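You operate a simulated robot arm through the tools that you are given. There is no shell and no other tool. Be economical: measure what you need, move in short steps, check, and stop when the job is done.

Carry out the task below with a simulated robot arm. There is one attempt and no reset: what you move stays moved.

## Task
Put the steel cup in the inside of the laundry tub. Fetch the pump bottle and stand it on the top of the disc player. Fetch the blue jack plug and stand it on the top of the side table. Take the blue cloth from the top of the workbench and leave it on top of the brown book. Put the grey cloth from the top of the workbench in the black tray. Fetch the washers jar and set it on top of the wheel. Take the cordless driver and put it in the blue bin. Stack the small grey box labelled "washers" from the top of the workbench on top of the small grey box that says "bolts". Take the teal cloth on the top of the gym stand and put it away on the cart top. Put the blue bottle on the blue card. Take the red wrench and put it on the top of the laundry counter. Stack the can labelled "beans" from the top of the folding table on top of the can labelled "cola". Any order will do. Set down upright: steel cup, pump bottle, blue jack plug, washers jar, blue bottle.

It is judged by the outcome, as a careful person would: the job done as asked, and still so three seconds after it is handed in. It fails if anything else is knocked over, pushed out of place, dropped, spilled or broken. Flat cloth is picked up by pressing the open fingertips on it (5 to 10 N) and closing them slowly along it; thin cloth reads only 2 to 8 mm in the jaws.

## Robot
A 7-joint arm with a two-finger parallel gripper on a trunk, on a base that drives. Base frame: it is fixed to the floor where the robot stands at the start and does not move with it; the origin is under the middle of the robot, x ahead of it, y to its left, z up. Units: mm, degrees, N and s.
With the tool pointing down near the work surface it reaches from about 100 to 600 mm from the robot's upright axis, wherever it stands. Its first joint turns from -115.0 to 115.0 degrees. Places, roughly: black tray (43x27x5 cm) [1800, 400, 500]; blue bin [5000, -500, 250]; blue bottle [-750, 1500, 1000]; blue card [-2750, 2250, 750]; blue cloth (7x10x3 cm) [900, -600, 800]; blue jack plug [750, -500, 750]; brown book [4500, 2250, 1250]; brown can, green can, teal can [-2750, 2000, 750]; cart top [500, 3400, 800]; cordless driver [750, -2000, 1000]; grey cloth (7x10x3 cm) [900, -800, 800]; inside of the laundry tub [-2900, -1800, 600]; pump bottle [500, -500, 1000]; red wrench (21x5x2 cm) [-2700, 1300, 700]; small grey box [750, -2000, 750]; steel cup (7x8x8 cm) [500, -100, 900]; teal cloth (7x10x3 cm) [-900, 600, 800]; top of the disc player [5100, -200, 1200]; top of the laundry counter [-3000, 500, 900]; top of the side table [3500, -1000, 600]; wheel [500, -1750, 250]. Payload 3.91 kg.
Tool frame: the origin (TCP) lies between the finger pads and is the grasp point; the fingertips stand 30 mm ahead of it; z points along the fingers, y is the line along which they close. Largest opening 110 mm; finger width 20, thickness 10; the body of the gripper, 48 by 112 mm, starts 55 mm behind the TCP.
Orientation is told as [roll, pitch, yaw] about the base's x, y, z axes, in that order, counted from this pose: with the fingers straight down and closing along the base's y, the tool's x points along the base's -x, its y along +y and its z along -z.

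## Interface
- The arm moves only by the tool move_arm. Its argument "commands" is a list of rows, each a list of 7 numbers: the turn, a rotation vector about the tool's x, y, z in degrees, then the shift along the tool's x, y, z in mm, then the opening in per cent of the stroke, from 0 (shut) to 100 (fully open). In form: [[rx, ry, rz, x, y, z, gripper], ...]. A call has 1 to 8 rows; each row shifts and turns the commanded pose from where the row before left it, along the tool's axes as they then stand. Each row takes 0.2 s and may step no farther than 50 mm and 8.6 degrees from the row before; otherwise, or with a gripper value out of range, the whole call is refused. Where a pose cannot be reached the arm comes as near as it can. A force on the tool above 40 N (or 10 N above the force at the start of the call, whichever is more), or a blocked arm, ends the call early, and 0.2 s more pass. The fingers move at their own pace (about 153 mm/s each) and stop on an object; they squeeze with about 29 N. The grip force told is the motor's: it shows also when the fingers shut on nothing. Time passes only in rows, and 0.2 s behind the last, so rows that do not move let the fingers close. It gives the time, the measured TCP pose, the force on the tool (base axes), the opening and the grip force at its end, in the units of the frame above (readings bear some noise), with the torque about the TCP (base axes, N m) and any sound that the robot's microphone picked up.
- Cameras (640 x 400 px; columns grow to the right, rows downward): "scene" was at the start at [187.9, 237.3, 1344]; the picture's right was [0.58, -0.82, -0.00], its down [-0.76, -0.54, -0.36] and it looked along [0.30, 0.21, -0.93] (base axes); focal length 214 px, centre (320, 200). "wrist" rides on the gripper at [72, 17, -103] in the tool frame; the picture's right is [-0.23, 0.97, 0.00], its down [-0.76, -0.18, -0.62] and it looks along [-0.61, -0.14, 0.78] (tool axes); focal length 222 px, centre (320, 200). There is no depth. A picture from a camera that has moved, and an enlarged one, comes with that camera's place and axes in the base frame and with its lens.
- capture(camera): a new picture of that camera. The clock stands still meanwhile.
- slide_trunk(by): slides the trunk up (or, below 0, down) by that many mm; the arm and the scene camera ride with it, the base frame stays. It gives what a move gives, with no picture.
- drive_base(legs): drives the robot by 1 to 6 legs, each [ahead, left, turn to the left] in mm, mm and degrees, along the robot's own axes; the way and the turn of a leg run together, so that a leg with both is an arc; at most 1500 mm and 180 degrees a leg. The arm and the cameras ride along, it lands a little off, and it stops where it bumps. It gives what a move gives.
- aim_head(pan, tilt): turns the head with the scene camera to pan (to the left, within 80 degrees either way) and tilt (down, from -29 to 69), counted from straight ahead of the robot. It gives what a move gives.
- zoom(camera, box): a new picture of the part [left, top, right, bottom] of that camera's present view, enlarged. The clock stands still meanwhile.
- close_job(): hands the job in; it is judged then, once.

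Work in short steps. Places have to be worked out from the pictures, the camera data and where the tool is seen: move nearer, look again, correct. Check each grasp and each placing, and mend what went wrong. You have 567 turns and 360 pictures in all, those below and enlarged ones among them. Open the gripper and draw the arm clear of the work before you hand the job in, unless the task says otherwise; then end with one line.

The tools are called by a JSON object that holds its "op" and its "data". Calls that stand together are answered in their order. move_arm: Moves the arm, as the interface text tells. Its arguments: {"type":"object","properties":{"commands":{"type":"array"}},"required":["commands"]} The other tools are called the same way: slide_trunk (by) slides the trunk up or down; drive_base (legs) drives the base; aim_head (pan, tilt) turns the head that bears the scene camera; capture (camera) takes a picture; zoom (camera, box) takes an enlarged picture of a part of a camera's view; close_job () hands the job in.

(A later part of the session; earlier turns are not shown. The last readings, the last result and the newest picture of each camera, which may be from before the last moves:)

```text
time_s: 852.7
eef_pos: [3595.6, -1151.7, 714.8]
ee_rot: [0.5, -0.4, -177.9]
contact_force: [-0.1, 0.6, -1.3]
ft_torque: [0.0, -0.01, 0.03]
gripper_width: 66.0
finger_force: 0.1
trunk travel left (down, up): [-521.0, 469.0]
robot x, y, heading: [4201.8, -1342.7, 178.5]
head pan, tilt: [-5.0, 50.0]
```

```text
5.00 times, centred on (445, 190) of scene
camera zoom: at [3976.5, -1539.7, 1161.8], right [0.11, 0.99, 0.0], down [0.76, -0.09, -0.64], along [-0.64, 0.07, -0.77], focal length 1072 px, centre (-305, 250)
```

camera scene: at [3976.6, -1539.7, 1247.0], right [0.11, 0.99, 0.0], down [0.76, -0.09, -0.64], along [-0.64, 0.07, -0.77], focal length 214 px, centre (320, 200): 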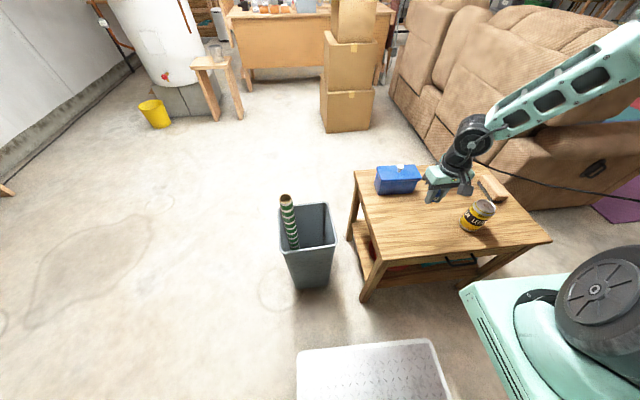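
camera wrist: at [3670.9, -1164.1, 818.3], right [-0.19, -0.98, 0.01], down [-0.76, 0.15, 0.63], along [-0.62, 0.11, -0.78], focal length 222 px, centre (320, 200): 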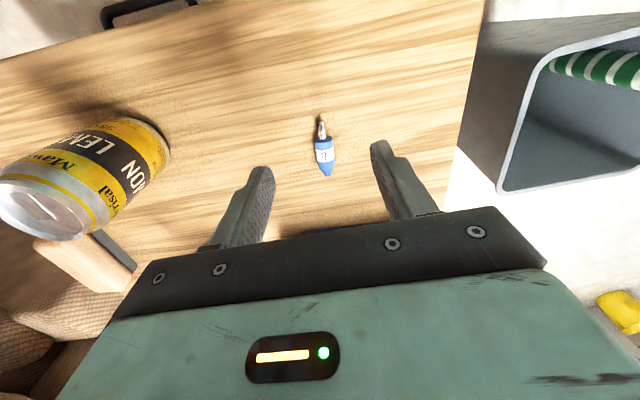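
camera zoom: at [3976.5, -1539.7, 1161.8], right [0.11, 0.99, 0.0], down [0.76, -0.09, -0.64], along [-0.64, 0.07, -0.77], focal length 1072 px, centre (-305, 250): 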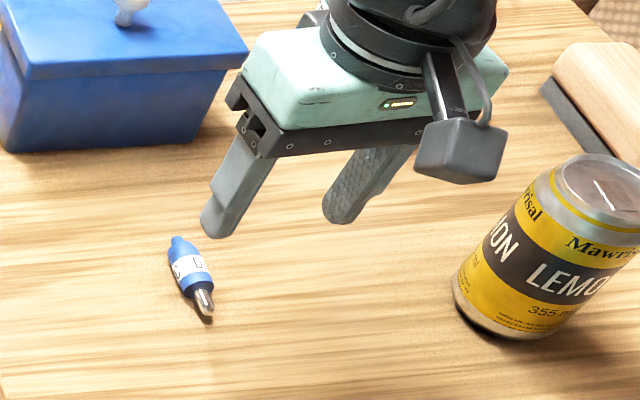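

The plug lies with its pin toward me. I'll rotate the tool 180°, grip it tilted back, then swing the tool forward 90° to stand it up. First raise and rotate.

{"op": "move_arm", "data": {"commands": [[0, 0, 8.5, 0, 0, -40, 60], [0, 0, 8.5, 0, 0, -20, 60], [0, 0, 8.5, 0, 0, 0, 60], [0, 0, 8.5, 0, 0, 0, 60], [0, 0, 8.5, 0, 0, 0, 60], [0, 0, 8.5, 0, 0, 0, 60], [0, 0, 8.5, 0, 0, 0, 60], [0, 0, 8.5, 0, 0, 0, 60]]}}

{"op": "move_arm", "data": {"commands": [[0, 0, 8.5, 0, 0, 0, 60], [0, 0, 8.5, 0, 0, 0, 60], [0, 0, 8.5, 0, 0, 0, 60], [0, 0, 8.5, 0, 0, 0, 60], [0, 0, 8.5, 0, 0, 0, 60], [0, 0, 8.5, 0, 0, 0, 60], [0, 0, 8.5, 0, 0, 0, 60], [0, 0, 8.5, 0, 0, 0, 60]]}}

{"op": "move_arm", "data": {"commands": [[0, 0, 8.5, 0, 0, 0, 60], [0, 0, 8.5, 0, 0, 0, 60], [0, 0, 8.5, 0, 0, 0, 60], [0, 0, 8.5, 0, 0, 0, 60], [0, 0, 8.5, 0, 0, 0, 60], [0, 0, 8.5, 0, 0, 0, 60]]}}

{"op": "capture", "data": {"camera": "wrist"}}

```text
time_s: 854.5
eef_pos: [3596.1, -1149.7, 776.1]
ee_rot: [0.6, 0.3, 113.9]
contact_force: [-0.6, 1.0, 0.0]
ft_torque: [-0.01, -0.01, -0.02]
gripper_width: 66.0
finger_force: 0.1
trunk travel left (down, up): [-521.0, 469.0]
robot x, y, heading: [4196.8, -1346.2, 178.1]
head pan, tilt: [-5.0, 50.0]
```

```text
time_s: 856.3
eef_pos: [3597.9, -1148.9, 774.4]
ee_rot: [0.0, 0.7, 45.9]
contact_force: [-0.4, 0.8, 0.0]
ft_torque: [-0.03, 0.01, -0.02]
gripper_width: 66.4
finger_force: 0.0
trunk travel left (down, up): [-521.0, 469.0]
robot x, y, heading: [4199.0, -1346.6, 178.5]
head pan, tilt: [-5.0, 50.0]
```

```text
time_s: 857.7
eef_pos: [3598.3, -1149.7, 776.1]
ee_rot: [-0.5, 0.4, -5.0]
contact_force: [0.1, -0.1, 0.5]
ft_torque: [0.0, 0.03, 0.01]
gripper_width: 66.3
finger_force: 0.1
trunk travel left (down, up): [-521.0, 469.0]
robot x, y, heading: [4200.9, -1348.3, 178.6]
head pan, tilt: [-5.0, 50.0]
```

```text
107 pictures are left
camera wrist: at [3527.8, -1124.9, 879.9], right [0.31, 0.95, -0.01], down [0.75, -0.24, 0.62], along [0.59, -0.2, -0.78], focal length 222 px, centre (320, 200)
```

wrist: 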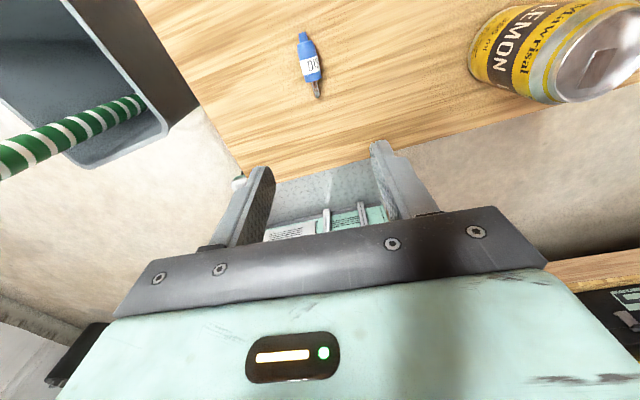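

Aligned with the plug (axis −6°). Tilt back 15° and descend most of the way.

{"op": "move_arm", "data": {"commands": [[0, -7.5, 0, 0, 0, 0, 60], [0, -7.5, 0, 0, 0, 0, 60], [0, 0, 0, 17, -0.4, 30, 60], [0, 0, 0, 17, -0.4, 30, 60], [0, 0, 0, 17, -0.4, 30, 60], [0, 0, 0, 17, -0.4, 30, 60]]}}

{"op": "capture", "data": {"camera": "wrist"}}

{"op": "zoom", "data": {"camera": "scene", "box": [380, 140, 500, 230]}}

```text
time_s: 859.1
eef_pos: [3562.2, -1147.5, 641.7]
ee_rot: [-0.5, -14.6, -4.9]
contact_force: [-0.1, -0.2, 0.4]
ft_torque: [0.03, 0.04, 0.0]
gripper_width: 66.0
finger_force: 0.0
trunk travel left (down, up): [-521.0, 469.0]
robot x, y, heading: [4202.8, -1347.2, 178.5]
head pan, tilt: [-5.0, 50.0]
```

```text
106 pictures are left
camera wrist: at [3468.2, -1121.6, 724.6], right [0.3, 0.95, 0.05], down [0.56, -0.22, 0.8], along [0.77, -0.21, -0.6], focal length 222 px, centre (320, 200)
```

wrist: 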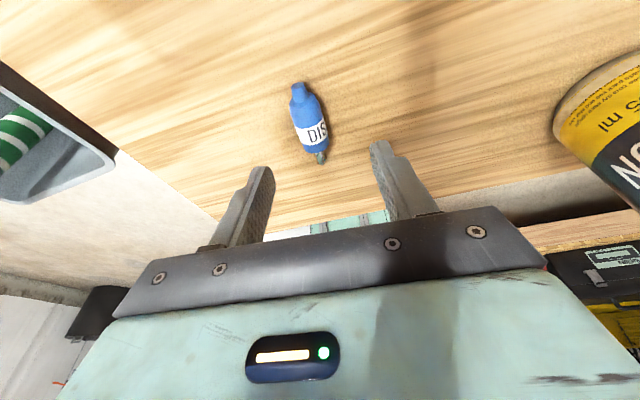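

```text
4.44 times, centred on (440, 185) of scene
camera zoom: at [3976.8, -1539.7, 1162.1], right [0.11, 0.99, 0.0], down [0.76, -0.09, -0.64], along [-0.64, 0.07, -0.77], focal length 953 px, centre (-213, 267)
```

zoom: 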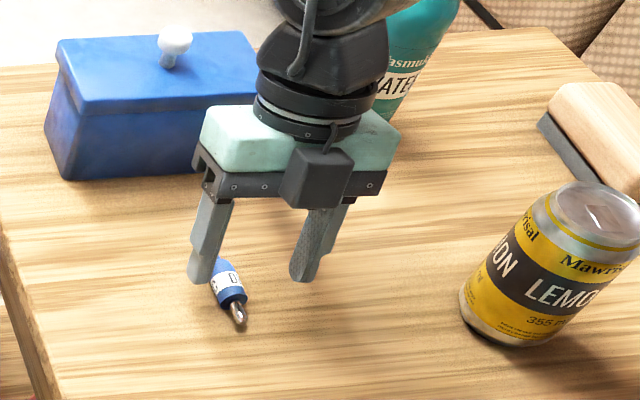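

Lower the last ~28 mm gently to the table.

{"op": "move_arm", "data": {"commands": [[0, 0, 0, 6, -0.5, 10, 60], [0, 0, 0, 5, 0, 8, 60], [0, 0, 0, 2, 0, 4, 60], [0, 0, 0, 1, 0, 3, 60], [0, 0, 0, 1, 0, 3, 60]]}}

{"op": "capture", "data": {"camera": "wrist"}}

```text
time_s: 860.3
eef_pos: [3553.6, -1150.7, 611.9]
ee_rot: [-0.6, -14.6, -4.7]
contact_force: [0.4, 0.1, 0.2]
ft_torque: [-0.04, 0.01, 0.01]
gripper_width: 65.7
finger_force: 0.0
trunk travel left (down, up): [-521.0, 469.0]
robot x, y, heading: [4200.5, -1347.0, 178.5]
head pan, tilt: [-5.0, 50.0]
```

```text
104 pictures are left
camera wrist: at [3459.9, -1124.3, 694.3], right [0.3, 0.95, 0.05], down [0.56, -0.22, 0.8], along [0.77, -0.21, -0.6], focal length 222 px, centre (320, 200)
```

wrist: 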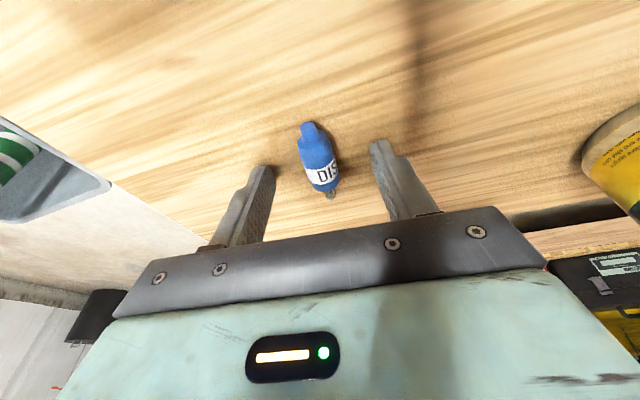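

Plug body is between the fingertips. Close slowly.

{"op": "move_arm", "data": {"commands": [[0, 0, 0, 0, 0, 1, 40], [0, 0, 0, 0, 0, 0, 28], [0, 0, 0, 0, 0, 0, 20], [0, 0, 0, 0, 0, 0, 10], [0, 0, 0, 0, 0, 0, 0], [0, 0, 0, 0, 0, 0, 0]]}}

{"op": "capture", "data": {"camera": "wrist"}}

```text
time_s: 861.7
eef_pos: [3554.4, -1153.3, 611.3]
ee_rot: [-0.7, -14.4, -4.6]
contact_force: [-1.3, -9.2, 22.5]
ft_torque: [-0.03, 0.05, -0.14]
gripper_width: 18.4
finger_force: 29.0
trunk travel left (down, up): [-521.0, 469.0]
robot x, y, heading: [4203.8, -1350.0, 178.6]
head pan, tilt: [-5.0, 50.0]
```

```text
103 pictures are left
camera wrist: at [3460.9, -1126.8, 694.0], right [0.3, 0.95, 0.04], down [0.56, -0.22, 0.8], along [0.77, -0.21, -0.6], focal length 222 px, centre (320, 200)
```

wrist: 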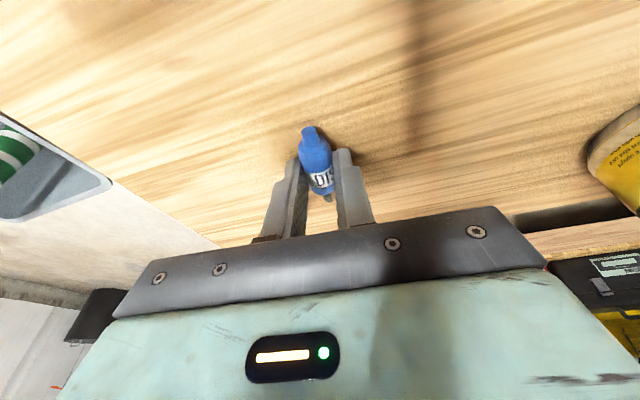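

Gripped. Lift and inspect how the plug sits relative to the fingers.

{"op": "move_arm", "data": {"commands": [[0, 0, 0, 0, 0, -20, 0], [0, 0, 0, 0, 0, -40, 0], [0, 0, 0, 0, 0, -45, 0], [0, 0, 0, 0, 0, -45, 0]]}}

{"op": "zoom", "data": {"camera": "wrist", "box": [250, 90, 390, 240]}}

{"op": "zoom", "data": {"camera": "scene", "box": [380, 80, 500, 200]}}

```text
time_s: 862.7
eef_pos: [3516.1, -1142.8, 753.5]
ee_rot: [-0.6, -14.5, -4.8]
contact_force: [-0.2, 0.1, -0.2]
ft_torque: [0.0, 0.0, 0.01]
gripper_width: 18.4
finger_force: 29.1
trunk travel left (down, up): [-521.0, 469.0]
robot x, y, heading: [4200.9, -1352.8, 178.3]
head pan, tilt: [-5.0, 50.0]
```

```text
2.67 times, centred on (320, 165) of wrist
camera zoom: at [3422.5, -1117.4, 834.9], right [0.3, 0.95, 0.05], down [0.56, -0.22, 0.8], along [0.77, -0.21, -0.6], focal length 592 px, centre (320, 293)
```

zoom: 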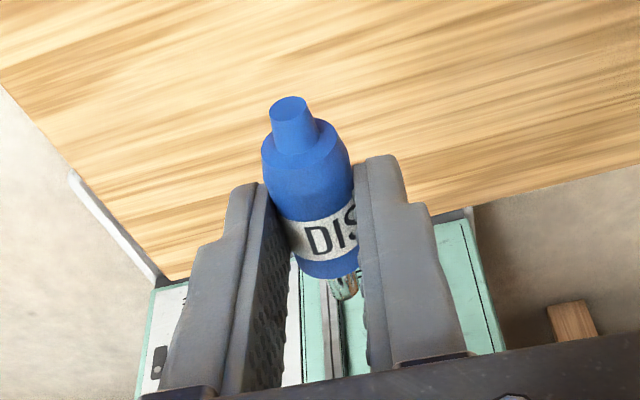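

```text
3.33 times, centred on (440, 140) of scene
camera zoom: at [3976.5, -1539.5, 1161.8], right [0.11, 0.99, 0.0], down [0.76, -0.09, -0.64], along [-0.64, 0.07, -0.77], focal length 715 px, centre (-80, 400)
```

zoom: 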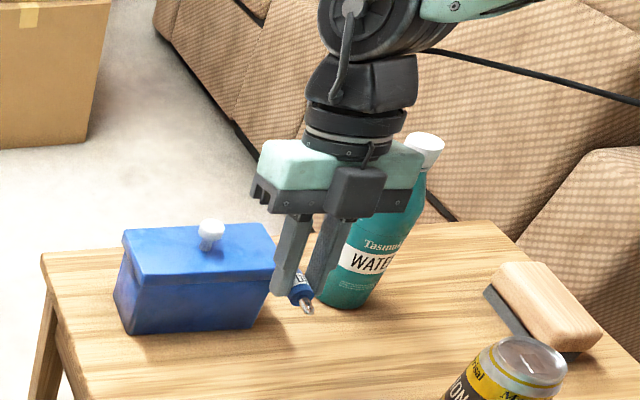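

The plug is gripped squarely, axis along the tool's x. Back the robot 200 mm, then swing the tool forward by 90°.

{"op": "drive_base", "data": {"legs": [[-200, 0, 0]]}}

{"op": "move_arm", "data": {"commands": [[0, 7.5, 0, 9.7, 0, -2.5, 0], [0, 7.5, 0, 9.9, 0, -1.2, 0], [0, 7.5, 0, 10, 0, 0, 0], [0, 7.5, 0, 9.9, 0, 1.4, 0], [0, 7.5, 0, 9.6, 0, 2.7, 0], [0, 7.5, 0, 9.2, 0, 3.9, 0]]}}

{"op": "move_arm", "data": {"commands": [[0, 7.5, 0, 8.6, 0, 5.1, 0], [0, 7.5, 0, 7.9, 0, 6.2, 0], [0, 7.5, 0, 7, 0, 7.1, 0], [0, 7.5, 0, 6, 0, 8, 0], [0, 7.5, 0, 4.9, 0, 8.7, 0], [0, 7.5, 0, 3.7, 0, 9.3, 0]]}}

{"op": "capture", "data": {"camera": "wrist"}}

{"op": "capture", "data": {"camera": "scene"}}

```text
time_s: 864.3
eef_pos: [3715.1, -1148.6, 752.4]
ee_rot: [-0.6, -14.6, -4.8]
contact_force: [0.4, -0.3, -0.3]
ft_torque: [0.0, -0.02, -0.01]
gripper_width: 18.2
finger_force: 29.2
trunk travel left (down, up): [-521.0, 469.0]
robot x, y, heading: [4397.5, -1353.0, 178.5]
head pan, tilt: [-5.0, 50.0]
```

```text
time_s: 865.7
eef_pos: [3659.9, -1140.6, 751.6]
ee_rot: [0.1, 27.3, -5.2]
contact_force: [-0.7, -0.5, -1.0]
ft_torque: [0.03, -0.01, 0.01]
gripper_width: 18.5
finger_force: 28.9
out of reach, approached as far as the arm can: row 6
trunk travel left (down, up): [-521.0, 469.0]
robot x, y, heading: [4401.6, -1349.7, 178.6]
head pan, tilt: [-5.0, 50.0]
```

```text
time_s: 867.1
eef_pos: [3599.0, -1133.6, 749.3]
ee_rot: [0.5, 72.5, -4.9]
contact_force: [-0.2, 0.2, -0.3]
ft_torque: [0.02, -0.06, 0.0]
gripper_width: 18.3
finger_force: 28.9
trunk travel left (down, up): [-521.0, 469.0]
robot x, y, heading: [4398.5, -1353.9, 178.5]
head pan, tilt: [-5.0, 50.0]
```

```text
100 pictures are left
camera wrist: at [3676.8, -1125.1, 850.1], right [0.16, 0.96, -0.21], down [0.8, -0.25, -0.54], along [-0.57, -0.09, -0.82], focal length 222 px, centre (320, 200)
```

wrist: 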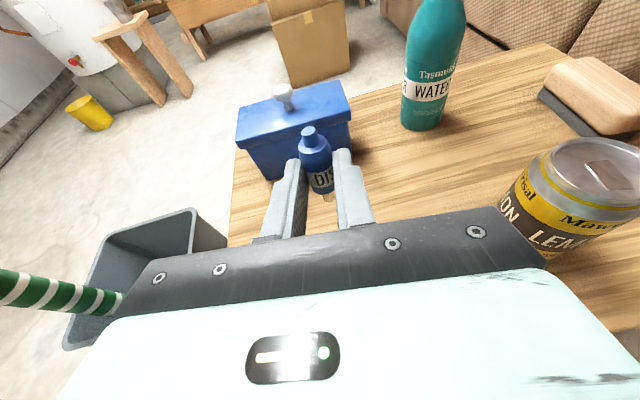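

```text
99 pictures are left
camera scene: at [4175.0, -1544.8, 1162.1], right [0.11, 0.99, 0.0], down [0.76, -0.09, -0.64], along [-0.64, 0.07, -0.77], focal length 214 px, centre (320, 200)
```

scene: 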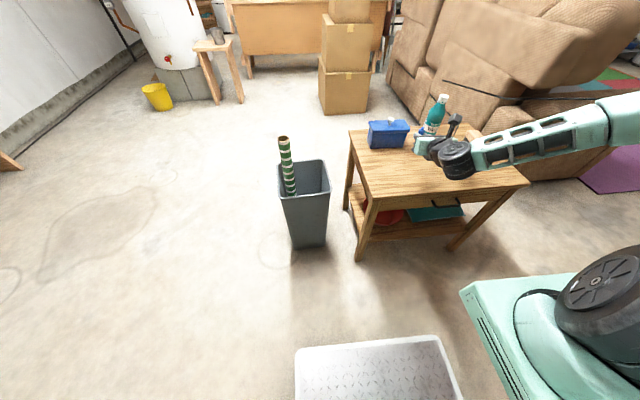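

Add the last 2.9° and lower with the trunk.

{"op": "move_arm", "data": {"commands": [[0, 2.9, 0, 0, 0, 0, 0], [0, 0, 0, 0, 0, 0, 0]]}}

{"op": "slide_trunk", "data": {"by": -108}}

{"op": "capture", "data": {"camera": "wrist"}}

{"op": "zoom", "data": {"camera": "scene", "box": [340, 60, 500, 180]}}

```text
time_s: 867.7
eef_pos: [3598.0, -1135.5, 747.3]
ee_rot: [0.6, 75.2, -4.7]
contact_force: [-0.3, 0.1, -0.2]
ft_torque: [0.0, 0.03, -0.05]
gripper_width: 18.4
finger_force: 29.1
trunk travel left (down, up): [-521.0, 469.0]
robot x, y, heading: [4400.8, -1358.0, 178.5]
head pan, tilt: [-5.0, 50.0]
```

```text
time_s: 869.1
eef_pos: [3598.9, -1135.8, 640.2]
ee_rot: [0.6, 75.2, -4.7]
contact_force: [0.3, 0.3, -0.5]
ft_torque: [0.01, 0.0, -0.03]
gripper_width: 18.5
finger_force: 28.9
trunk travel left (down, up): [-413.0, 577.0]
robot x, y, heading: [4398.1, -1353.8, 178.5]
head pan, tilt: [-5.0, 50.0]
```

```text
98 pictures are left
camera wrist: at [3681.3, -1125.9, 738.0], right [0.15, 0.96, -0.22], down [0.78, -0.25, -0.58], along [-0.61, -0.08, -0.79], focal length 222 px, centre (320, 200)
```

wrist: 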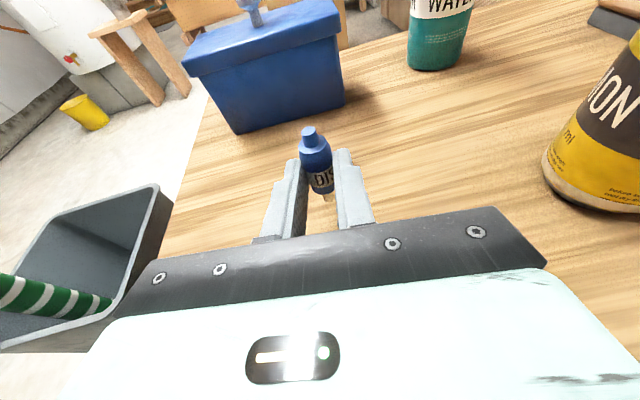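

```text
3.33 times, centred on (420, 120) of scene
camera zoom: at [4174.9, -1544.7, 1054.0], right [0.11, 0.99, 0.0], down [0.76, -0.09, -0.64], along [-0.64, 0.07, -0.77], focal length 715 px, centre (-13, 467)
```

zoom: 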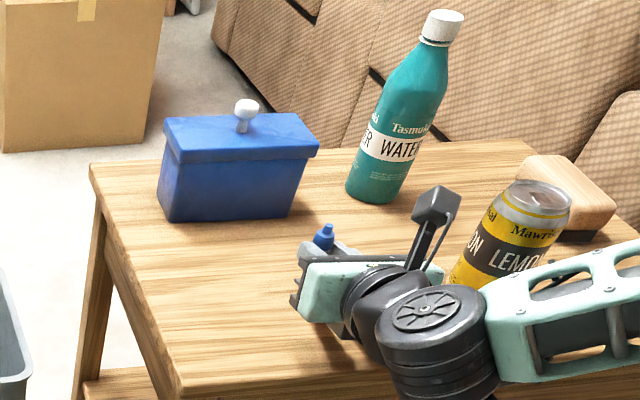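

{"op": "slide_trunk", "data": {"by": -18}}

{"op": "slide_trunk", "data": {"by": -5}}

{"op": "slide_trunk", "data": {"by": -4}}

```text
time_s: 869.8
eef_pos: [3597.9, -1135.2, 624.2]
ee_rot: [0.6, 75.1, -4.7]
contact_force: [-0.7, -0.6, -1.1]
ft_torque: [-0.03, -0.03, -0.03]
gripper_width: 18.4
finger_force: 28.8
trunk travel left (down, up): [-395.0, 595.0]
robot x, y, heading: [4400.4, -1355.3, 178.6]
head pan, tilt: [-5.0, 50.0]
```

```text
time_s: 870.3
eef_pos: [3599.5, -1136.3, 621.0]
ee_rot: [0.9, 75.5, -4.5]
contact_force: [1.7, -0.6, 20.4]
ft_torque: [0.04, 0.39, -0.01]
gripper_width: 18.4
finger_force: 29.0
trunk travel left (down, up): [-390.0, 600.0]
robot x, y, heading: [4396.4, -1352.2, 178.4]
head pan, tilt: [-5.0, 50.0]
```

```text
time_s: 870.9
eef_pos: [3598.4, -1136.0, 616.0]
ee_rot: [0.8, 75.5, -4.5]
contact_force: [-4.3, 0.0, 26.8]
ft_torque: [0.1, 0.74, 0.04]
gripper_width: 18.3
finger_force: 29.3
trunk travel left (down, up): [-386.0, 604.0]
robot x, y, heading: [4396.2, -1348.8, 178.3]
head pan, tilt: [-5.0, 50.0]
```

Contact; ease up to a light touch and check the plug's uprightness.

{"op": "slide_trunk", "data": {"by": 3}}

{"op": "zoom", "data": {"camera": "wrist", "box": [250, 90, 390, 240]}}

{"op": "zoom", "data": {"camera": "scene", "box": [390, 90, 450, 150]}}

```text
time_s: 871.4
eef_pos: [3598.5, -1134.0, 616.3]
ee_rot: [0.6, 75.0, -4.8]
contact_force: [-4.2, 1.1, 14.0]
ft_torque: [0.02, 0.46, 0.01]
gripper_width: 18.4
finger_force: 29.3
trunk travel left (down, up): [-389.0, 601.0]
robot x, y, heading: [4397.0, -1351.0, 178.6]
head pan, tilt: [-5.0, 50.0]
```

```text
2.67 times, centred on (320, 165) of wrist
camera zoom: at [3681.7, -1126.0, 713.5], right [0.15, 0.96, -0.22], down [0.78, -0.25, -0.58], along [-0.61, -0.08, -0.79], focal length 592 px, centre (320, 293)
```

zoom: 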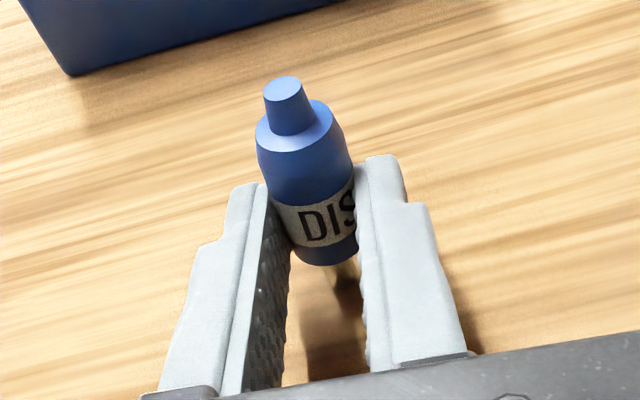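

```text
6.67 times, centred on (420, 120) of scene
camera zoom: at [4175.3, -1544.9, 1029.9], right [0.11, 0.99, 0.0], down [0.76, -0.09, -0.64], along [-0.64, 0.07, -0.77], focal length 1430 px, centre (-347, 733)
```

zoom: 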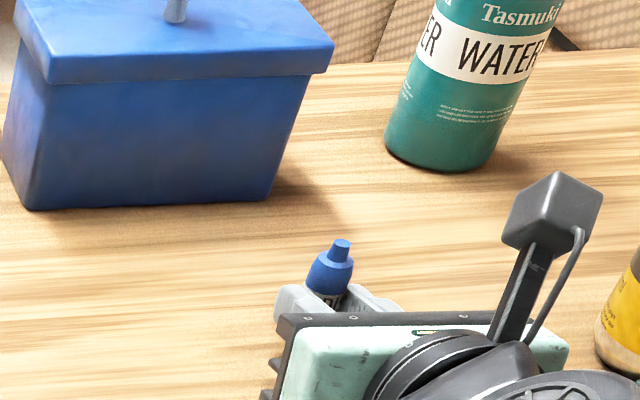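

The plug leans ~3° towards +y. Lift 6 mm, correct by −3° about the tool axis, and set down again lightly.

{"op": "slide_trunk", "data": {"by": 6}}

{"op": "move_arm", "data": {"commands": [[0, 0.4, -3, 0, 0, 0, 0], [0, 0, 0, 0, 0, 0, 0]]}}

{"op": "zoom", "data": {"camera": "wrist", "box": [250, 90, 390, 240]}}

```text
time_s: 871.9
eef_pos: [3599.0, -1135.5, 620.4]
ee_rot: [0.4, 75.0, -4.8]
contact_force: [0.6, 0.2, -0.2]
ft_torque: [0.0, -0.04, -0.01]
gripper_width: 18.5
finger_force: 28.3
trunk travel left (down, up): [-395.0, 595.0]
robot x, y, heading: [4399.0, -1350.7, 178.4]
head pan, tilt: [-5.0, 50.0]
```

```text
time_s: 872.5
eef_pos: [3598.7, -1135.4, 622.1]
ee_rot: [12.2, 75.2, 7.2]
contact_force: [-0.8, 0.5, -0.7]
ft_torque: [-0.03, 0.02, 0.01]
gripper_width: 18.5
finger_force: 28.9
trunk travel left (down, up): [-395.0, 595.0]
robot x, y, heading: [4399.4, -1352.2, 178.3]
head pan, tilt: [-5.0, 50.0]
```

```text
2.67 times, centred on (320, 165) of wrist
camera zoom: at [3681.6, -1129.6, 719.6], right [0.13, 0.98, -0.17], down [0.78, -0.21, -0.59], along [-0.61, -0.05, -0.79], focal length 592 px, centre (320, 293)
```

zoom: 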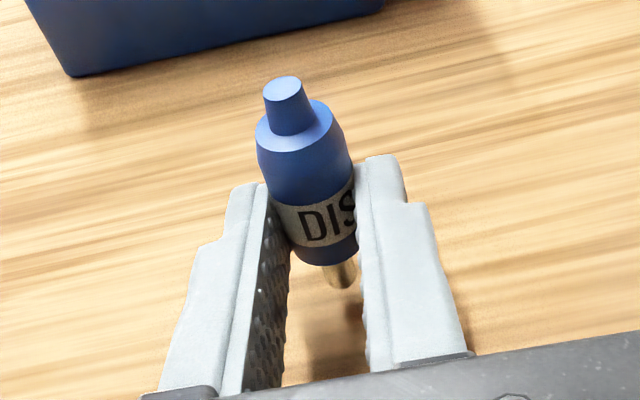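

Tool geometry shows the earlier orientation was the upright one; undo the 3° correction.

{"op": "move_arm", "data": {"commands": [[0, 0, 3, 0, 0, 0, 0], [0, 0, 0, 0, 0, 0, 0]]}}

{"op": "slide_trunk", "data": {"by": -3}}

```text
time_s: 873.1
eef_pos: [3598.1, -1134.8, 622.8]
ee_rot: [0.6, 75.5, -4.8]
contact_force: [0.5, -0.9, -1.2]
ft_torque: [-0.01, 0.01, -0.03]
gripper_width: 18.7
finger_force: 29.0
trunk travel left (down, up): [-395.0, 595.0]
robot x, y, heading: [4400.4, -1352.8, 178.5]
head pan, tilt: [-5.0, 50.0]
```

```text
time_s: 873.6
eef_pos: [3598.8, -1136.1, 619.9]
ee_rot: [0.6, 75.6, -4.7]
contact_force: [0.6, 0.3, -0.9]
ft_torque: [0.0, -0.04, 0.0]
gripper_width: 18.5
finger_force: 29.4
trunk travel left (down, up): [-392.0, 598.0]
robot x, y, heading: [4398.6, -1352.4, 178.5]
head pan, tilt: [-5.0, 50.0]
```

{"op": "slide_trunk", "data": {"by": -2}}

{"op": "slide_trunk", "data": {"by": -1}}

{"op": "slide_trunk", "data": {"by": -1}}

```text
time_s: 874.2
eef_pos: [3598.8, -1135.9, 617.0]
ee_rot: [0.7, 75.6, -4.6]
contact_force: [-0.2, -0.4, 0.2]
ft_torque: [-0.03, -0.01, -0.02]
gripper_width: 18.5
finger_force: 29.1
trunk travel left (down, up): [-390.0, 600.0]
robot x, y, heading: [4396.9, -1351.6, 178.4]
head pan, tilt: [-5.0, 50.0]
```

```text
time_s: 874.7
eef_pos: [3599.6, -1135.4, 616.0]
ee_rot: [0.8, 75.6, -4.7]
contact_force: [0.5, -0.2, -0.1]
ft_torque: [0.02, 0.02, 0.01]
gripper_width: 18.2
finger_force: 29.1
trunk travel left (down, up): [-389.0, 601.0]
robot x, y, heading: [4397.7, -1353.9, 178.7]
head pan, tilt: [-5.0, 50.0]
```

```text
time_s: 875.2
eef_pos: [3598.1, -1134.5, 615.9]
ee_rot: [0.7, 75.6, -4.5]
contact_force: [1.2, -0.1, 2.3]
ft_torque: [0.04, 0.04, 0.02]
gripper_width: 18.1
finger_force: 28.9
trunk travel left (down, up): [-388.0, 602.0]
robot x, y, heading: [4398.6, -1348.8, 178.6]
head pan, tilt: [-5.0, 50.0]
```

Light contact (≈3 N). Open very slowly.

{"op": "move_arm", "data": {"commands": [[0, 0, 0, 0, 0, 0, 17], [0, 0, 0, 0, 0, 0, 18], [0, 0, 0, 0, 0, 0, 19], [0, 0, 0, 0, 0, 0, 21], [0, 0, 0, 0, 0, 0, 24], [0, 0, 0, 0, 0, 0, 28], [0, 0, 0, 0, 0, 0, 34], [0, 0, 0, 0, 0, 0, 40]]}}

{"op": "zoom", "data": {"camera": "wrist", "box": [250, 90, 390, 240]}}

```text
time_s: 877.0
eef_pos: [3598.0, -1134.9, 615.2]
ee_rot: [0.6, 75.7, -4.7]
contact_force: [-0.2, 0.3, -0.7]
ft_torque: [-0.03, -0.01, 0.05]
gripper_width: 44.1
finger_force: 0.1
trunk travel left (down, up): [-388.0, 602.0]
robot x, y, heading: [4400.5, -1353.2, 178.6]
head pan, tilt: [-5.0, 50.0]
```

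```text
2.67 times, centred on (320, 165) of wrist
camera zoom: at [3682.2, -1126.0, 712.2], right [0.15, 0.97, -0.22], down [0.77, -0.25, -0.58], along [-0.62, -0.08, -0.78], focal length 592 px, centre (320, 293)
```

zoom: 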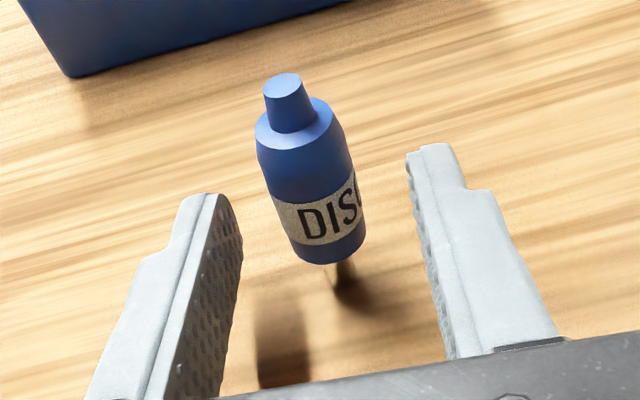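

It stands upright. Withdraw straight back slowly.

{"op": "move_arm", "data": {"commands": [[0, 0, 0, 0, 0, 0, 55], [0, 0, 0, 0, 0, -10, 60], [0, 0, 0, 0, 0, -15, 60], [0, 0, 0, 0, 0, -20, 60], [0, 0, 0, 0, 0, -30, 60], [0, 0, 0, 0, 0, -40, 60]]}}

{"op": "capture", "data": {"camera": "wrist"}}

```text
time_s: 878.4
eef_pos: [3707.9, -1147.2, 642.9]
ee_rot: [0.7, 75.6, -4.6]
contact_force: [0.1, -0.1, 0.2]
ft_torque: [0.03, 0.03, -0.02]
gripper_width: 66.1
finger_force: 0.0
trunk travel left (down, up): [-388.0, 602.0]
robot x, y, heading: [4399.4, -1352.7, 178.4]
head pan, tilt: [-5.0, 50.0]
```

```text
92 pictures are left
camera wrist: at [3791.9, -1137.5, 739.7], right [0.15, 0.97, -0.22], down [0.77, -0.25, -0.58], along [-0.62, -0.08, -0.78], focal length 222 px, centre (320, 200)
```

wrist: 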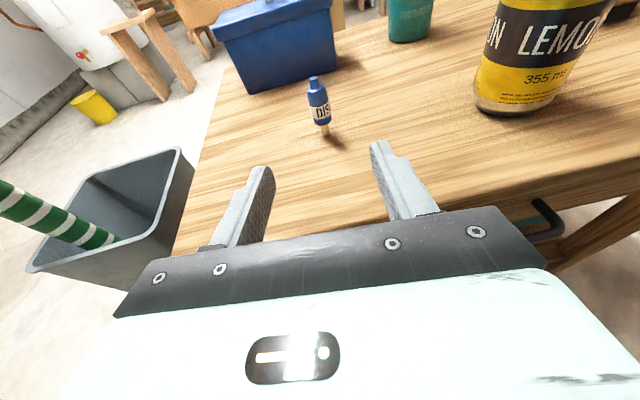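

The plug stands on the side table. Raise the trunk and fold the tool, keeping clear of the table.

{"op": "slide_trunk", "data": {"by": 400}}

{"op": "slide_trunk", "data": {"by": 160}}

{"op": "move_arm", "data": {"commands": [[0, -8, 0, -10, 0, -5, 100], [0, -8, 0, -10, 0, -5, 100], [0, -8, 0, -12, 0, -5, 100], [0, -8, 0, -14, 0, 0, 100], [0, -8, 0, -16, 0, 0, 100], [0, -8, 0, -18, 0, 0, 100], [0, -8, 0, -20, 0, 0, 100], [0, -8, 0, -20, 0, 0, 100]]}}

{"op": "move_arm", "data": {"commands": [[0, -8, 0, 0, 0, 0, 100], [0, -4, 0, 0, 0, 0, 100]]}}

{"op": "capture", "data": {"camera": "scene"}}

```text
time_s: 882.2
eef_pos: [3708.0, -1146.0, 1042.5]
ee_rot: [0.7, 75.5, -4.7]
contact_force: [0.9, -1.1, -0.4]
ft_torque: [-0.02, 0.0, -0.01]
gripper_width: 65.8
finger_force: 0.1
trunk travel left (down, up): [-788.0, 202.0]
robot x, y, heading: [4396.0, -1351.6, 178.4]
head pan, tilt: [-5.0, 50.0]
```

```text
time_s: 884.0
eef_pos: [3707.7, -1145.8, 1202.3]
ee_rot: [0.6, 75.7, -4.8]
contact_force: [-0.1, -1.0, 0.8]
ft_torque: [0.02, 0.0, -0.02]
gripper_width: 65.7
finger_force: 0.1
trunk travel left (down, up): [-948.0, 42.0]
robot x, y, heading: [4400.6, -1351.2, 178.5]
head pan, tilt: [-5.0, 50.0]
```

```text
time_s: 885.8
eef_pos: [3805.0, -1155.0, 1130.3]
ee_rot: [0.1, 11.5, -5.3]
contact_force: [-0.1, -0.6, -0.9]
ft_torque: [-0.04, 0.0, -0.01]
gripper_width: 110.2
finger_force: 0.0
trunk travel left (down, up): [-948.0, 42.0]
robot x, y, heading: [4399.5, -1354.4, 178.5]
head pan, tilt: [-5.0, 50.0]
```

```text
time_s: 886.4
eef_pos: [3805.7, -1154.3, 1130.6]
ee_rot: [0.1, -0.5, -5.2]
contact_force: [0.3, 0.8, 0.8]
ft_torque: [-0.02, 0.03, -0.01]
gripper_width: 109.9
finger_force: 0.1
trunk travel left (down, up): [-948.0, 42.0]
robot x, y, heading: [4397.7, -1353.6, 178.4]
head pan, tilt: [-5.0, 50.0]
```

```text
91 pictures are left
camera scene: at [4175.1, -1544.6, 1589.0], right [0.11, 0.99, 0.0], down [0.76, -0.09, -0.64], along [-0.64, 0.07, -0.77], focal length 214 px, centre (320, 200)
```

scene: 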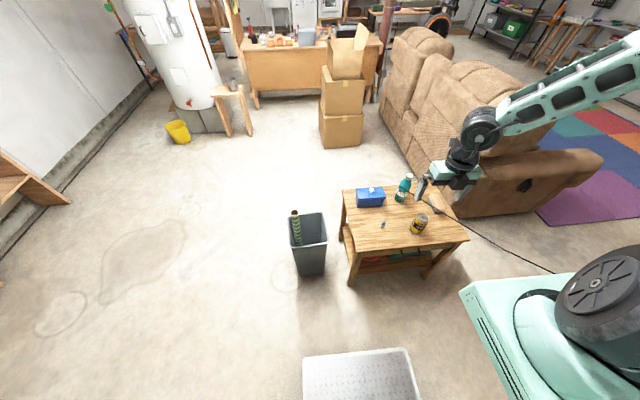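

{"op": "zoom", "data": {"camera": "scene", "box": [330, 150, 570, 300]}}

```text
2.67 times, centred on (450, 225) of scene
camera zoom: at [4175.1, -1544.6, 1589.0], right [0.11, 0.99, 0.0], down [0.76, -0.09, -0.64], along [-0.64, 0.07, -0.77], focal length 572 px, centre (-27, 133)
```

zoom: 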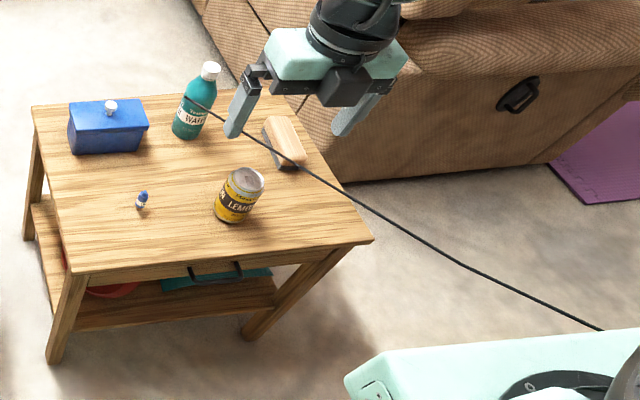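

Plug stands well. Drive the north route back for the grey cloth.

{"op": "drive_base", "data": {"legs": [[280, 0, 1.5], [0, -1450, 0], [220, 0, 0], [0, -1450, 0], [0, -320, 0]]}}

{"op": "drive_base", "data": {"legs": [[1350, 0, 0], [1350, 0, 0], [1300, 0, 0], [0, 1200, 0], [0, 1150, 0]]}}

```text
time_s: 904.9
eef_pos: [3162.1, 1975.8, 1131.3]
ee_rot: [0.2, -0.3, -0.7]
contact_force: [-0.9, 1.0, -0.1]
ft_torque: [0.02, 0.04, 0.01]
gripper_width: 110.2
finger_force: 0.1
trunk travel left (down, up): [-948.0, 42.0]
robot x, y, heading: [3769.4, 1825.3, -176.7]
head pan, tilt: [-5.0, 50.0]
```

```text
time_s: 935.0
eef_pos: [-592.1, -570.5, 1130.0]
ee_rot: [0.2, -0.4, 2.7]
contact_force: [-0.5, 0.5, -0.3]
ft_torque: [0.03, 0.01, -0.02]
gripper_width: 110.0
finger_force: 0.1
trunk travel left (down, up): [-948.0, 42.0]
robot x, y, heading: [21.5, -684.0, -173.6]
head pan, tilt: [-5.0, 50.0]
```

{"op": "drive_base", "data": {"legs": [[260, 0, 0], [0, 0, 173.6]]}}

{"op": "aim_head", "data": {"pan": -10, "tilt": 40}}

{"op": "capture", "data": {"camera": "scene"}}

```text
time_s: 943.9
eef_pos: [349.0, -921.1, 1130.2]
ee_rot: [0.2, -0.5, 173.8]
contact_force: [0.2, -0.2, 0.3]
ft_torque: [-0.04, 0.02, 0.02]
gripper_width: 110.0
finger_force: 0.1
trunk travel left (down, up): [-948.0, 42.0]
robot x, y, heading: [-244.7, -713.3, -2.4]
head pan, tilt: [-5.0, 50.0]
```

```text
time_s: 944.6
eef_pos: [348.8, -920.3, 1130.1]
ee_rot: [0.1, -0.5, 173.9]
contact_force: [0.5, -0.3, 0.4]
ft_torque: [0.03, 0.02, 0.0]
gripper_width: 110.1
finger_force: 0.0
trunk travel left (down, up): [-948.0, 42.0]
robot x, y, heading: [-241.1, -715.5, -2.3]
head pan, tilt: [-10.0, 40.0]
```

```text
89 pictures are left
camera scene: at [-7.5, -533.1, 1603.1], right [-0.21, -0.98, 0.0], down [-0.63, 0.14, -0.77], along [0.75, -0.16, -0.64], focal length 214 px, centre (320, 200)
```

scene: 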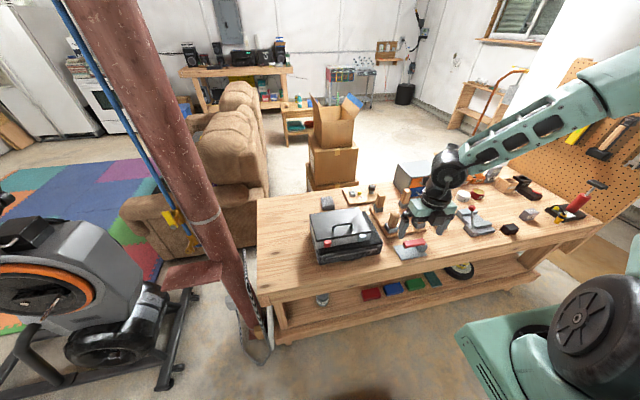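

Move up to the bench and over the grey cloth (~(902,−773), long side along x).

{"op": "drive_base", "data": {"legs": [[0, 55, 2.3], [316, 0, 0]]}}

{"op": "capture", "data": {"camera": "wrist"}}

```text
time_s: 947.3
eef_pos: [679.7, -843.7, 1131.4]
ee_rot: [0.2, -0.4, 176.2]
contact_force: [-0.4, 0.6, -0.3]
ft_torque: [0.02, -0.01, 0.02]
gripper_width: 109.9
finger_force: 0.1
trunk travel left (down, up): [-948.0, 42.0]
robot x, y, heading: [82.2, -656.6, -0.4]
head pan, tilt: [-10.0, 40.0]
```

```text
88 pictures are left
camera wrist: at [751.4, -864.1, 1234.1], right [-0.29, -0.96, 0.0], down [-0.74, 0.23, 0.63], along [-0.6, 0.18, -0.78], focal length 222 px, centre (320, 200)
```

wrist: 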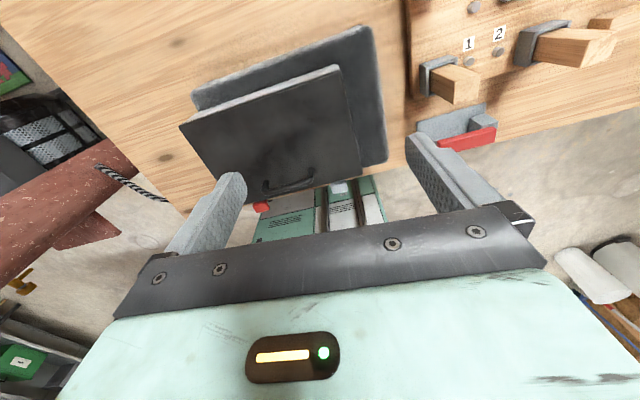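

{"op": "move_arm", "data": {"commands": [[0, 0, 0, 36.2, -14.3, 0, 100], [0, 0, 0, 36.2, -14.3, 0, 100], [0, 0, 0, 36.2, -14.3, 0, 100], [0, 0, 0, 36.2, -14.3, 0, 100], [0, 0, 0, 36.2, -14.3, 0, 100], [0, 0, 0, 36.2, -14.3, 0, 100], [0, 0, -3.8, 0, 0, 40, 100], [0, 0, 0, 0, 0, 45, 100]]}}

{"op": "move_arm", "data": {"commands": [[0, 0, 0, 0, 0, 45, 100]]}}

{"op": "capture", "data": {"camera": "wrist"}}

```text
time_s: 949.1
eef_pos: [902.4, -770.7, 1044.4]
ee_rot: [0.1, -0.4, 179.9]
contact_force: [-0.8, 0.1, 0.0]
ft_torque: [0.03, 0.02, -0.02]
gripper_width: 109.5
finger_force: 0.0
trunk travel left (down, up): [-948.0, 42.0]
robot x, y, heading: [85.0, -657.2, 0.1]
head pan, tilt: [-10.0, 40.0]
```

```text
time_s: 949.5
eef_pos: [903.0, -768.8, 1001.0]
ee_rot: [0.0, -0.4, 180.0]
contact_force: [0.5, -0.2, 1.3]
ft_torque: [0.03, -0.01, 0.03]
gripper_width: 110.1
finger_force: 0.0
trunk travel left (down, up): [-948.0, 42.0]
robot x, y, heading: [81.7, -661.4, -0.3]
head pan, tilt: [-10.0, 40.0]
```

```text
87 pictures are left
camera wrist: at [976.4, -785.6, 1104.3], right [-0.23, -0.97, 0.0], down [-0.76, 0.18, 0.63], along [-0.61, 0.14, -0.78], focal length 222 px, centre (320, 200)
```

wrist: 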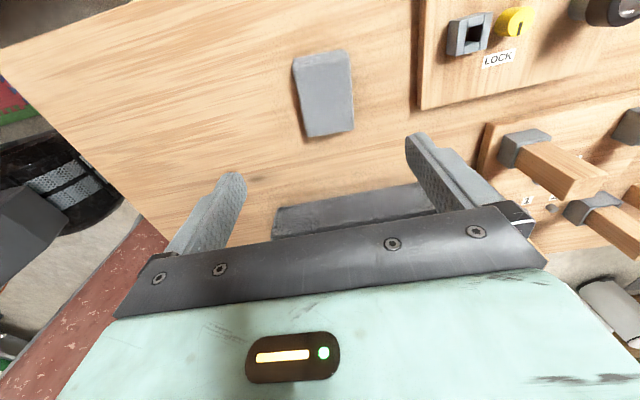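

{"op": "move_arm", "data": {"commands": [[0, 0, 4, 2, 6, 0, 100], [0, 0, 0, 0, 0, 45, 100], [0, 0, 0, 0, 0, 45, 100], [0, 0, 0, 0, 0, 45, 100], [0, 0, 0, 0, 0, 25, 100]]}}

{"op": "capture", "data": {"camera": "wrist"}}

```text
time_s: 950.7
eef_pos: [902.8, -778.5, 838.2]
ee_rot: [0.2, -0.4, 175.8]
contact_force: [0.4, 0.0, 0.4]
ft_torque: [-0.03, -0.03, -0.01]
gripper_width: 110.0
finger_force: 0.0
trunk travel left (down, up): [-948.0, 42.0]
robot x, y, heading: [82.5, -658.6, -0.1]
head pan, tilt: [-10.0, 40.0]
```

```text
86 pictures are left
camera wrist: at [975.2, -800.2, 941.2], right [-0.3, -0.96, 0.0], down [-0.74, 0.23, 0.63], along [-0.6, 0.18, -0.78], focal length 222 px, centre (320, 200)
```

wrist: 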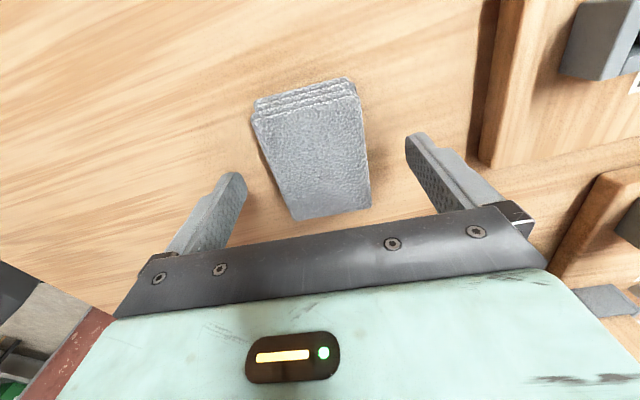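

{"op": "move_arm", "data": {"commands": [[0, 0, 0, 0, -4, 10, 100], [0, 0, 0, 0, 0, 6, 100], [0, 0, 0, 0, 0, 4, 100], [0, 0, 0, 0, 0, 4, 100], [0, 0, 0, 0, 0, 3, 100]]}}

{"op": "move_arm", "data": {"commands": [[0, 0, 0, 0, 0, -3, 100], [0, 0, 0, 0, 0, 0, 50], [0, 0, 0, 0, 0, 0, 0], [0, 0, 0, 0, 0, 0, 0], [0, 0, 0, 0, 0, 0, 0], [0, 0, 0, 0, 0, -20, 0], [0, 0, 0, 0, 0, -40, 0]]}}

{"op": "capture", "data": {"camera": "wrist"}}

```text
time_s: 951.9
eef_pos: [901.4, -774.3, 812.5]
ee_rot: [0.3, -0.5, 175.9]
contact_force: [-0.2, -0.2, 0.2]
ft_torque: [-0.02, 0.01, -0.03]
gripper_width: 110.2
finger_force: 0.1
trunk travel left (down, up): [-948.0, 42.0]
robot x, y, heading: [81.7, -660.4, -0.1]
head pan, tilt: [-10.0, 40.0]
```

```text
time_s: 953.5
eef_pos: [901.5, -774.3, 874.7]
ee_rot: [0.0, -0.5, 175.9]
contact_force: [-0.5, 0.4, -0.5]
ft_torque: [0.01, 0.04, 0.03]
gripper_width: 67.1
finger_force: 28.9
trunk travel left (down, up): [-948.0, 42.0]
robot x, y, heading: [81.8, -658.0, -0.1]
head pan, tilt: [-10.0, 40.0]
```

```text
85 pictures are left
camera wrist: at [974.0, -795.5, 978.6], right [-0.3, -0.96, 0.0], down [-0.74, 0.23, 0.63], along [-0.6, 0.18, -0.78], focal length 222 px, centre (320, 200)
```

wrist: 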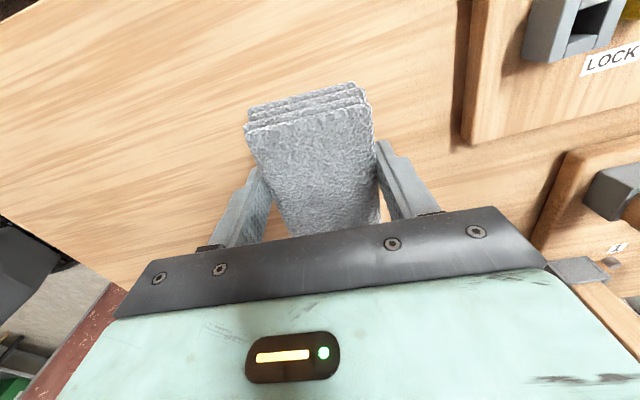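

Grey cloth held. Lift, retract, and take the north route to the sofa.

{"op": "move_arm", "data": {"commands": [[0, 0, 0, 0, 0, -45, 0], [0, 0, 0, 0, 0, -45, 0], [0, 0, 0, 0, 0, -45, 0], [0, 0, 0, 0, 0, -45, 0], [0, 0, 0, -40, 0, -15, 0], [0, 0, 0, -45, 0, 0, 0], [0, 0, 0, -45, 0, 0, 0], [0, 0, 0, -45, 0, 0, 0]]}}

{"op": "move_arm", "data": {"commands": [[0, 0, 0, -45, 0, 0, 0], [0, 0, 0, -45, 0, 0, 0]]}}

{"op": "drive_base", "data": {"legs": [[-310, 0, 0], [0, 0, 90], [1300, 0, 0], [1250, 0, 0]]}}

{"op": "drive_base", "data": {"legs": [[0, 0, -90], [1100, 0, 0], [1070, 0, 0], [0, 0, -90]]}}

{"op": "aim_head", "data": {"pan": 0, "tilt": 40}}

{"op": "capture", "data": {"camera": "scene"}}

```text
time_s: 955.3
eef_pos: [726.0, -760.3, 1074.9]
ee_rot: [0.1, -0.4, 175.9]
contact_force: [-0.1, -0.7, 0.1]
ft_torque: [0.01, 0.0, 0.01]
gripper_width: 66.9
finger_force: 28.9
trunk travel left (down, up): [-948.0, 42.0]
robot x, y, heading: [83.8, -658.0, -0.2]
head pan, tilt: [-10.0, 40.0]
```

```text
time_s: 955.9
eef_pos: [639.0, -755.6, 1070.8]
ee_rot: [0.1, -0.3, 175.8]
contact_force: [0.0, -0.5, -0.9]
ft_torque: [0.03, 0.0, 0.01]
gripper_width: 67.3
finger_force: 28.9
trunk travel left (down, up): [-948.0, 42.0]
robot x, y, heading: [83.6, -659.0, -0.1]
head pan, tilt: [-10.0, 40.0]
```

```text
time_s: 974.0
eef_pos: [-54.6, 2495.3, 1071.4]
ee_rot: [0.2, -0.3, -95.9]
contact_force: [1.0, 0.6, 0.4]
ft_torque: [-0.01, 0.03, 0.0]
gripper_width: 67.0
finger_force: 29.3
trunk travel left (down, up): [-948.0, 42.0]
robot x, y, heading: [-167.9, 1938.6, 88.1]
head pan, tilt: [-10.0, 40.0]
```

```text
time_s: 992.2
eef_pos: [1925.9, 1390.4, 1071.9]
ee_rot: [0.2, -0.5, 89.9]
contact_force: [0.3, 0.2, 0.2]
ft_torque: [0.04, -0.02, 0.0]
gripper_width: 66.8
finger_force: 29.3
trunk travel left (down, up): [-948.0, 42.0]
robot x, y, heading: [1983.1, 1954.5, -86.5]
head pan, tilt: [-10.0, 40.0]
```

```text
time_s: 992.9
eef_pos: [1927.1, 1389.1, 1072.9]
ee_rot: [0.2, -0.4, 90.0]
contact_force: [-0.9, 0.4, -0.4]
ft_torque: [0.0, 0.0, 0.02]
gripper_width: 67.1
finger_force: 29.4
trunk travel left (down, up): [-948.0, 42.0]
robot x, y, heading: [1985.0, 1952.3, -85.8]
head pan, tilt: [0.0, 40.0]
```

```text
84 pictures are left
camera scene: at [2203.1, 1739.9, 1603.1], right [-1.0, -0.07, 0.0], down [-0.04, 0.64, -0.77], along [0.05, -0.76, -0.64], focal length 214 px, centre (320, 200)
```

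scene: 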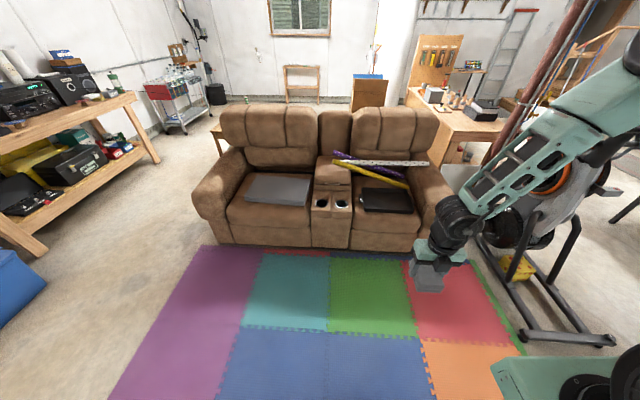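

{"op": "zoom", "data": {"camera": "scene", "box": [300, 130, 460, 250]}}

```text
3.33 times, centred on (380, 190) of scene
camera zoom: at [2203.1, 1739.9, 1603.1], right [-1.0, -0.07, 0.0], down [-0.04, 0.64, -0.77], along [0.05, -0.76, -0.64], focal length 715 px, centre (120, 233)
```

zoom: 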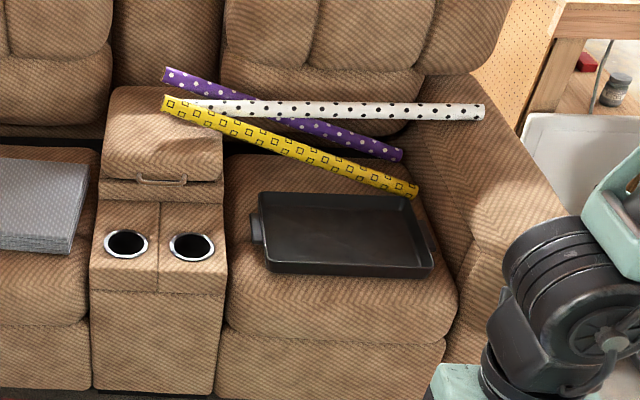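

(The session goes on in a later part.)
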